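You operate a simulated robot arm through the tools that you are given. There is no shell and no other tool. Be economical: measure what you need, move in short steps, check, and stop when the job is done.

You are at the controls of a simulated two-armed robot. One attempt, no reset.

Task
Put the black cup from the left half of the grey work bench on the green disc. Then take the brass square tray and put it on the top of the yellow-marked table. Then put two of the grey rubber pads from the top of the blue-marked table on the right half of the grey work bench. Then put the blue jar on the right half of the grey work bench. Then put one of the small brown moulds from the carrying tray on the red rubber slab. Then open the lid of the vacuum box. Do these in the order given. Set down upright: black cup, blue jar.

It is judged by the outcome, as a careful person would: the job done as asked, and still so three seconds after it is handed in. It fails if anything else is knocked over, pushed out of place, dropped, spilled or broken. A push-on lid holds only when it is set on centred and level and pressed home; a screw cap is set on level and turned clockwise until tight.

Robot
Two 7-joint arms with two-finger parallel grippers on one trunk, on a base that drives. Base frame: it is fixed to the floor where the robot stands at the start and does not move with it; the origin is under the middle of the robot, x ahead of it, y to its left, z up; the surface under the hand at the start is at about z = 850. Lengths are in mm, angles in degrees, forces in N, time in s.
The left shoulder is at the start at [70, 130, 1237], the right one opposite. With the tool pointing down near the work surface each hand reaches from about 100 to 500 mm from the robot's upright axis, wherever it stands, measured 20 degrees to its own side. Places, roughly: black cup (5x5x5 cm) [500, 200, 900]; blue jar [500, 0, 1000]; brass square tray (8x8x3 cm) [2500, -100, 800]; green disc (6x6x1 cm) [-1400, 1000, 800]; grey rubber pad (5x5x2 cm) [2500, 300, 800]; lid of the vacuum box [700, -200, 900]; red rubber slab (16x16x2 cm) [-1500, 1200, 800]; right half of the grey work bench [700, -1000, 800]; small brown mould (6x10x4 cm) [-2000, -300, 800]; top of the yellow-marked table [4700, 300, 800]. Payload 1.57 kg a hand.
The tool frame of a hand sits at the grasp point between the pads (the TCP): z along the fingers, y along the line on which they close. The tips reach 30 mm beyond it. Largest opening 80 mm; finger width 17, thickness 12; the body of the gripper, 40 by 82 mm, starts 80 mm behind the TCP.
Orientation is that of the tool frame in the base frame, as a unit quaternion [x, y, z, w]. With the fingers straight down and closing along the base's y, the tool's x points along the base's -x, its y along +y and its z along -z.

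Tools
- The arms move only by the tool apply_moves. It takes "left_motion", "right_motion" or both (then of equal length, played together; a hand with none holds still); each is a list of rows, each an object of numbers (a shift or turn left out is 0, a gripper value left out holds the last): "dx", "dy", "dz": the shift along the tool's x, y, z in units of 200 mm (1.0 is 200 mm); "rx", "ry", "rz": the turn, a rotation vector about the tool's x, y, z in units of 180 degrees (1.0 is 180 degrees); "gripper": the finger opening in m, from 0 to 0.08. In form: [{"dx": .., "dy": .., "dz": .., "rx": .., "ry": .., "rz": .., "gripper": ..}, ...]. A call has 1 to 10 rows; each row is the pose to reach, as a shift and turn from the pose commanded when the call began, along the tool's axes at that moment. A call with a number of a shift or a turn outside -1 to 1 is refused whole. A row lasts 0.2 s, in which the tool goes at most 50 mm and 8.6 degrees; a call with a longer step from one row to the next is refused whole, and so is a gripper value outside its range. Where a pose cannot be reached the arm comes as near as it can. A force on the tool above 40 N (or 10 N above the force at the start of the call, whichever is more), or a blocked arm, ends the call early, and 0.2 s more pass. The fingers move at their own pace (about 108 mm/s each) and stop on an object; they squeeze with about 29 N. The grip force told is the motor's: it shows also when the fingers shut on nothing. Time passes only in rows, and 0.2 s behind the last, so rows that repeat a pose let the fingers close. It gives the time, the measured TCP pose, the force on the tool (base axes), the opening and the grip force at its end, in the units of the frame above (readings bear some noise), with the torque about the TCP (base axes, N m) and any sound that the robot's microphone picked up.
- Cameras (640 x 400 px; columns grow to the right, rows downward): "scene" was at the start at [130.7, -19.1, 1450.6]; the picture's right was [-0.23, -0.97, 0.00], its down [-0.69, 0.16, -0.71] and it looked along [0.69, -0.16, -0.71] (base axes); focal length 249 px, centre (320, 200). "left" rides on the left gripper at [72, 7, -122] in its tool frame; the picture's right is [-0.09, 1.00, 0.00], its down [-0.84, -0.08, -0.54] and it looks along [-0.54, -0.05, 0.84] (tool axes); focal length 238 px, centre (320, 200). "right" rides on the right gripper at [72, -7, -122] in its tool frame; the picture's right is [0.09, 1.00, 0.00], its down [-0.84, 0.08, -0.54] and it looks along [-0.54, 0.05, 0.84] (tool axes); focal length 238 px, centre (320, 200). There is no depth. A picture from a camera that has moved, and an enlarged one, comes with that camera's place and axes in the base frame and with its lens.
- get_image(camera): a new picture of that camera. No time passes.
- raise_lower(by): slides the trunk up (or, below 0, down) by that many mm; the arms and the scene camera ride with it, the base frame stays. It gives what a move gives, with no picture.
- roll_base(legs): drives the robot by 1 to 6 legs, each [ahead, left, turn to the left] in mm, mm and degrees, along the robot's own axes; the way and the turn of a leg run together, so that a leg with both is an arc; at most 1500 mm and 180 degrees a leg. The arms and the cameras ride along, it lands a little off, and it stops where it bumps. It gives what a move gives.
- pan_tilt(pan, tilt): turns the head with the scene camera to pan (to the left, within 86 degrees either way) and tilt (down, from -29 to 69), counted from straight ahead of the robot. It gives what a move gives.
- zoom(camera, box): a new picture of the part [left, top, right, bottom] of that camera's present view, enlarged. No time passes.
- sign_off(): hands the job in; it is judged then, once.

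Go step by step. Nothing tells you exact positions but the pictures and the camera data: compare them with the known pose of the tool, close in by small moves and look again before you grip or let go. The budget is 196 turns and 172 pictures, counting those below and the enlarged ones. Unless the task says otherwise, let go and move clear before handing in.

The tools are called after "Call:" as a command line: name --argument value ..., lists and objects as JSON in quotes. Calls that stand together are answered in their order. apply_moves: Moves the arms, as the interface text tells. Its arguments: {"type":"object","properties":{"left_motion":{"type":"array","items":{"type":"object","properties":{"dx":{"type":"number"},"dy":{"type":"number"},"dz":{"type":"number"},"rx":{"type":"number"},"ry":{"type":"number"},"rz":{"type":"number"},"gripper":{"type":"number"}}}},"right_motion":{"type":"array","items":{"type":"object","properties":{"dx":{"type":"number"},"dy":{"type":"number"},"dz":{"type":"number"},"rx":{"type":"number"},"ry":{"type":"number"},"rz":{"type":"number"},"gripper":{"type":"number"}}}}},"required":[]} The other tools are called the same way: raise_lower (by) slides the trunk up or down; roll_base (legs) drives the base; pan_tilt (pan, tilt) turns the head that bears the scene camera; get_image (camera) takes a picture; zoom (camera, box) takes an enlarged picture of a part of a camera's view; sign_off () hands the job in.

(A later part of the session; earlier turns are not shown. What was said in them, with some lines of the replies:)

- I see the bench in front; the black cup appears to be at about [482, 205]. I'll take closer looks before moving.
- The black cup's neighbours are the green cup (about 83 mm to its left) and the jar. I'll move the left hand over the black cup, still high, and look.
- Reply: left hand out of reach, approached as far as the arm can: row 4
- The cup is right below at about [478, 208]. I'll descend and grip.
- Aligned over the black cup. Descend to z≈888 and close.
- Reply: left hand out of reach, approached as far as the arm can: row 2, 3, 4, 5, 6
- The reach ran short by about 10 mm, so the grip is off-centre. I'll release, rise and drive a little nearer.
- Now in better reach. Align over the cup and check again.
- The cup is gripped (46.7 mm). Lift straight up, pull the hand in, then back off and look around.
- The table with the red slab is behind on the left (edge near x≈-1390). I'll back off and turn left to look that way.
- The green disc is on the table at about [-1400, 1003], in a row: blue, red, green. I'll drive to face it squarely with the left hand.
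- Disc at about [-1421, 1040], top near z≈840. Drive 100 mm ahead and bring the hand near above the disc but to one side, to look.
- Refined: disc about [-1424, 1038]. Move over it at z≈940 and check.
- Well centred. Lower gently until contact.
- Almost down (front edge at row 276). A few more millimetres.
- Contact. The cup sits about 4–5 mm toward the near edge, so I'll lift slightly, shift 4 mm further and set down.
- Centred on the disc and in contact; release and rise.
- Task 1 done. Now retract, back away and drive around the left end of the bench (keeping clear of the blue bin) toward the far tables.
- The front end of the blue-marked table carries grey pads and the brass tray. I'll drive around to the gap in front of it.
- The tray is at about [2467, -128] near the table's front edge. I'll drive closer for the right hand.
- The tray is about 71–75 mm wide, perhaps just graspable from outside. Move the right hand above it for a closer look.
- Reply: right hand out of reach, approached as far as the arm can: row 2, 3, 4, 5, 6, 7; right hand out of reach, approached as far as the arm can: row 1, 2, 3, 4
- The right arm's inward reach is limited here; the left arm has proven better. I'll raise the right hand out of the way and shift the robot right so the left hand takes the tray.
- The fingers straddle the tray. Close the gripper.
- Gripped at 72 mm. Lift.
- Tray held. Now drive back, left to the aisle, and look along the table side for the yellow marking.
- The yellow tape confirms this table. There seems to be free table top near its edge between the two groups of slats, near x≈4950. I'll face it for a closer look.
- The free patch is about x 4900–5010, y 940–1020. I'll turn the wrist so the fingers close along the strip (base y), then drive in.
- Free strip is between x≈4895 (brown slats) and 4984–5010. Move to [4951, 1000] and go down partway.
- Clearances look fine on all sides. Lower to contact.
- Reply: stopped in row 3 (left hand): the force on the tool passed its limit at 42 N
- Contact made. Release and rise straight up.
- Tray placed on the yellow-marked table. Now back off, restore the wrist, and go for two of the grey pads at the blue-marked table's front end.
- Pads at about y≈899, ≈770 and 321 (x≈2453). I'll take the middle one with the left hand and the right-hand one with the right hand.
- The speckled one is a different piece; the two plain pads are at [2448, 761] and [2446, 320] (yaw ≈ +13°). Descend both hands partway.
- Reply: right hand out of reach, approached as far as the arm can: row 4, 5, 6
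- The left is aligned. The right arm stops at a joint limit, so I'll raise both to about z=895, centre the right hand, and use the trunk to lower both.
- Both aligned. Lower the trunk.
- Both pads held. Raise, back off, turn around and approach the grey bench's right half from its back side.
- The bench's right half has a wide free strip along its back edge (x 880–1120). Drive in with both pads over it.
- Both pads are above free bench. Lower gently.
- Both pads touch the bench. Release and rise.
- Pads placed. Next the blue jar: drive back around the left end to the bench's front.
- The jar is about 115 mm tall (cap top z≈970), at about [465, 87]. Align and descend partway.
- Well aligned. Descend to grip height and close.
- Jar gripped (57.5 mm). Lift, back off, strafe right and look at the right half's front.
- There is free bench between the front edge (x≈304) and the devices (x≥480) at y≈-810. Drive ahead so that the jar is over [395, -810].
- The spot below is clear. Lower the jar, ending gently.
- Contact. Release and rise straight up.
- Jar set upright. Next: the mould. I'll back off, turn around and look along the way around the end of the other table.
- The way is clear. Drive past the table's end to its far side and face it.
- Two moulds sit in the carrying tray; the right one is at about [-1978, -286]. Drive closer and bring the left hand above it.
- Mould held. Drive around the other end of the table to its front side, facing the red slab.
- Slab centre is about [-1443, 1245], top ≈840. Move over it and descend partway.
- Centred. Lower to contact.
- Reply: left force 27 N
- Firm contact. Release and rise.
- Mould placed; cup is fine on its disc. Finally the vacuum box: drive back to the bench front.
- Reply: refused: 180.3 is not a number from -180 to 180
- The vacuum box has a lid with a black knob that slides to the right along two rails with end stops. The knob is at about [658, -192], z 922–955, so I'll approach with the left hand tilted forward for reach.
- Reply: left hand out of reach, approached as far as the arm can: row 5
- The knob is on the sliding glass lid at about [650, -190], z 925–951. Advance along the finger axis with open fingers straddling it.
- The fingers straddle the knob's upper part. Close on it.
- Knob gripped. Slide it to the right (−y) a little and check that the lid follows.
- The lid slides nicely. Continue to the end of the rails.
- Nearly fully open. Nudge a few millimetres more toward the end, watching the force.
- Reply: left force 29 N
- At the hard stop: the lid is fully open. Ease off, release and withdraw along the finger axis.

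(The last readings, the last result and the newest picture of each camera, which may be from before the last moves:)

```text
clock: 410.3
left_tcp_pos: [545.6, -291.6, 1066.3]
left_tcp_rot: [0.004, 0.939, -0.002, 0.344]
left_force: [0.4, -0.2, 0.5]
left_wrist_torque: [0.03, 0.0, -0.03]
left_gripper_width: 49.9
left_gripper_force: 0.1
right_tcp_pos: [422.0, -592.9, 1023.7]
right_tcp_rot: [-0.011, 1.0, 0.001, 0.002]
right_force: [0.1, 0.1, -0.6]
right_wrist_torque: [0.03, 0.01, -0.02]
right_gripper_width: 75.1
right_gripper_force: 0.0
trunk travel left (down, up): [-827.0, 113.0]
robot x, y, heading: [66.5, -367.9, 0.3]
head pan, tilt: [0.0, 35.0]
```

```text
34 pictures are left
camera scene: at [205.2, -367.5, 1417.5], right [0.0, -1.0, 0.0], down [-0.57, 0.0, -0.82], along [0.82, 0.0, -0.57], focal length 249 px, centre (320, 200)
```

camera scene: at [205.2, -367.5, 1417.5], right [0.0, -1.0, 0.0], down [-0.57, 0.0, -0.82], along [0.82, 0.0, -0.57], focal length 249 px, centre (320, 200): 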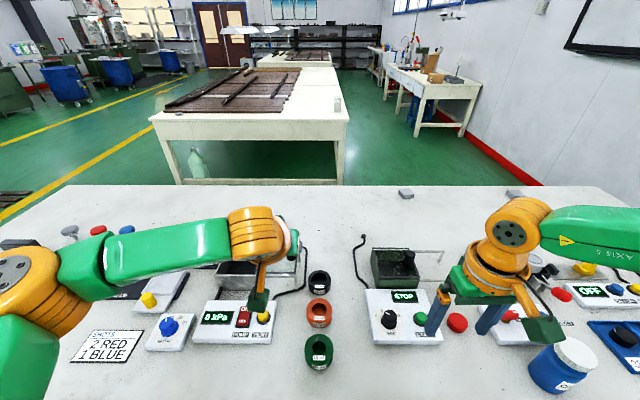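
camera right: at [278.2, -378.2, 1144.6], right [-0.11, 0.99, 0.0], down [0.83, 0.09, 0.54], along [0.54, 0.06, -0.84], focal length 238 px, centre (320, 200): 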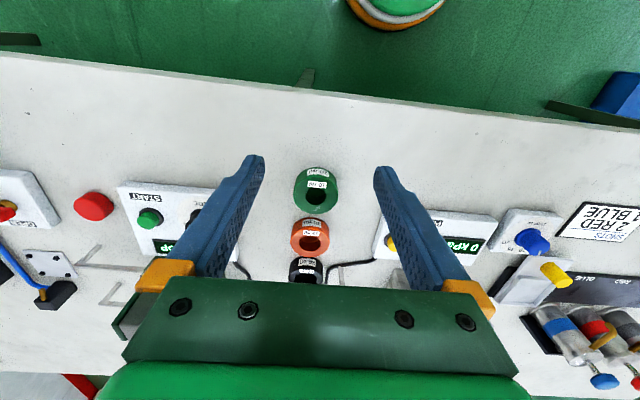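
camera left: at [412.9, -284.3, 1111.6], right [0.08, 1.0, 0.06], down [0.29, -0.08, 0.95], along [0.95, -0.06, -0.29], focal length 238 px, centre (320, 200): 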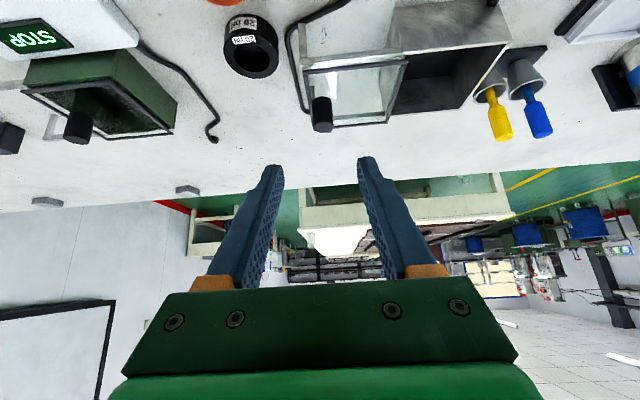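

The lid is fully open, and the pads and jar stand as placed. Back away clear and hand in.

Call:
roll_base --legs '[[-350, 0, 0]]'

Call:
get_image --camera "scene"

```text
clock: 412.6
left_tcp_pos: [198.6, -293.4, 1065.3]
left_tcp_rot: [0.003, 0.939, -0.002, 0.343]
left_force: [0.4, 0.3, 0.0]
left_wrist_torque: [-0.02, 0.01, 0.0]
left_gripper_width: 50.0
left_gripper_force: 0.2
right_tcp_pos: [73.7, -594.2, 1021.7]
right_tcp_rot: [-0.012, 1.0, 0.0, -0.001]
right_force: [-0.1, 0.1, -0.2]
right_wrist_torque: [0.01, 0.01, -0.02]
right_gripper_width: 74.9
right_gripper_force: 0.1
trunk travel left (down, up): [-827.0, 113.0]
robot x, y, heading: [-287.4, -370.3, 0.5]
head pan, tilt: [0.0, 35.0]
```

```text
33 pictures are left
camera scene: at [-142.8, -369.0, 1417.1], right [0.01, -1.0, 0.0], down [-0.58, 0.0, -0.82], along [0.82, 0.01, -0.58], focal length 249 px, centre (320, 200)
```

scene: 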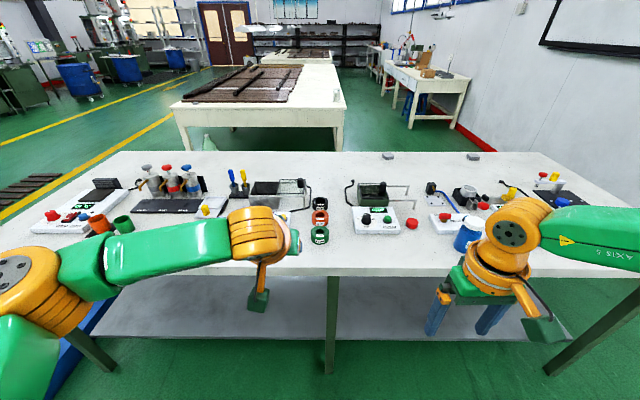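

Everything is in place as asked and the robot is clear of the bench, so I'm handing in.

Call:
sign_off

```text
The job is handed in.
```

All six steps are done in the order given, and the job is handed in:

1. **Black cup:** upright on the green disc.
2. **Brass tray:** on the top of the yellow-marked table.
3. **Grey pads:** two plain pads on the right half of the grey bench. I left the speckled grey piece, which looked different, on the blue-marked table.
4. **Blue jar:** upright on the right half of the grey bench.
5. **Brown mould:** one on the red rubber slab.
6. **Vacuum box lid:** slid fully open to its stop.
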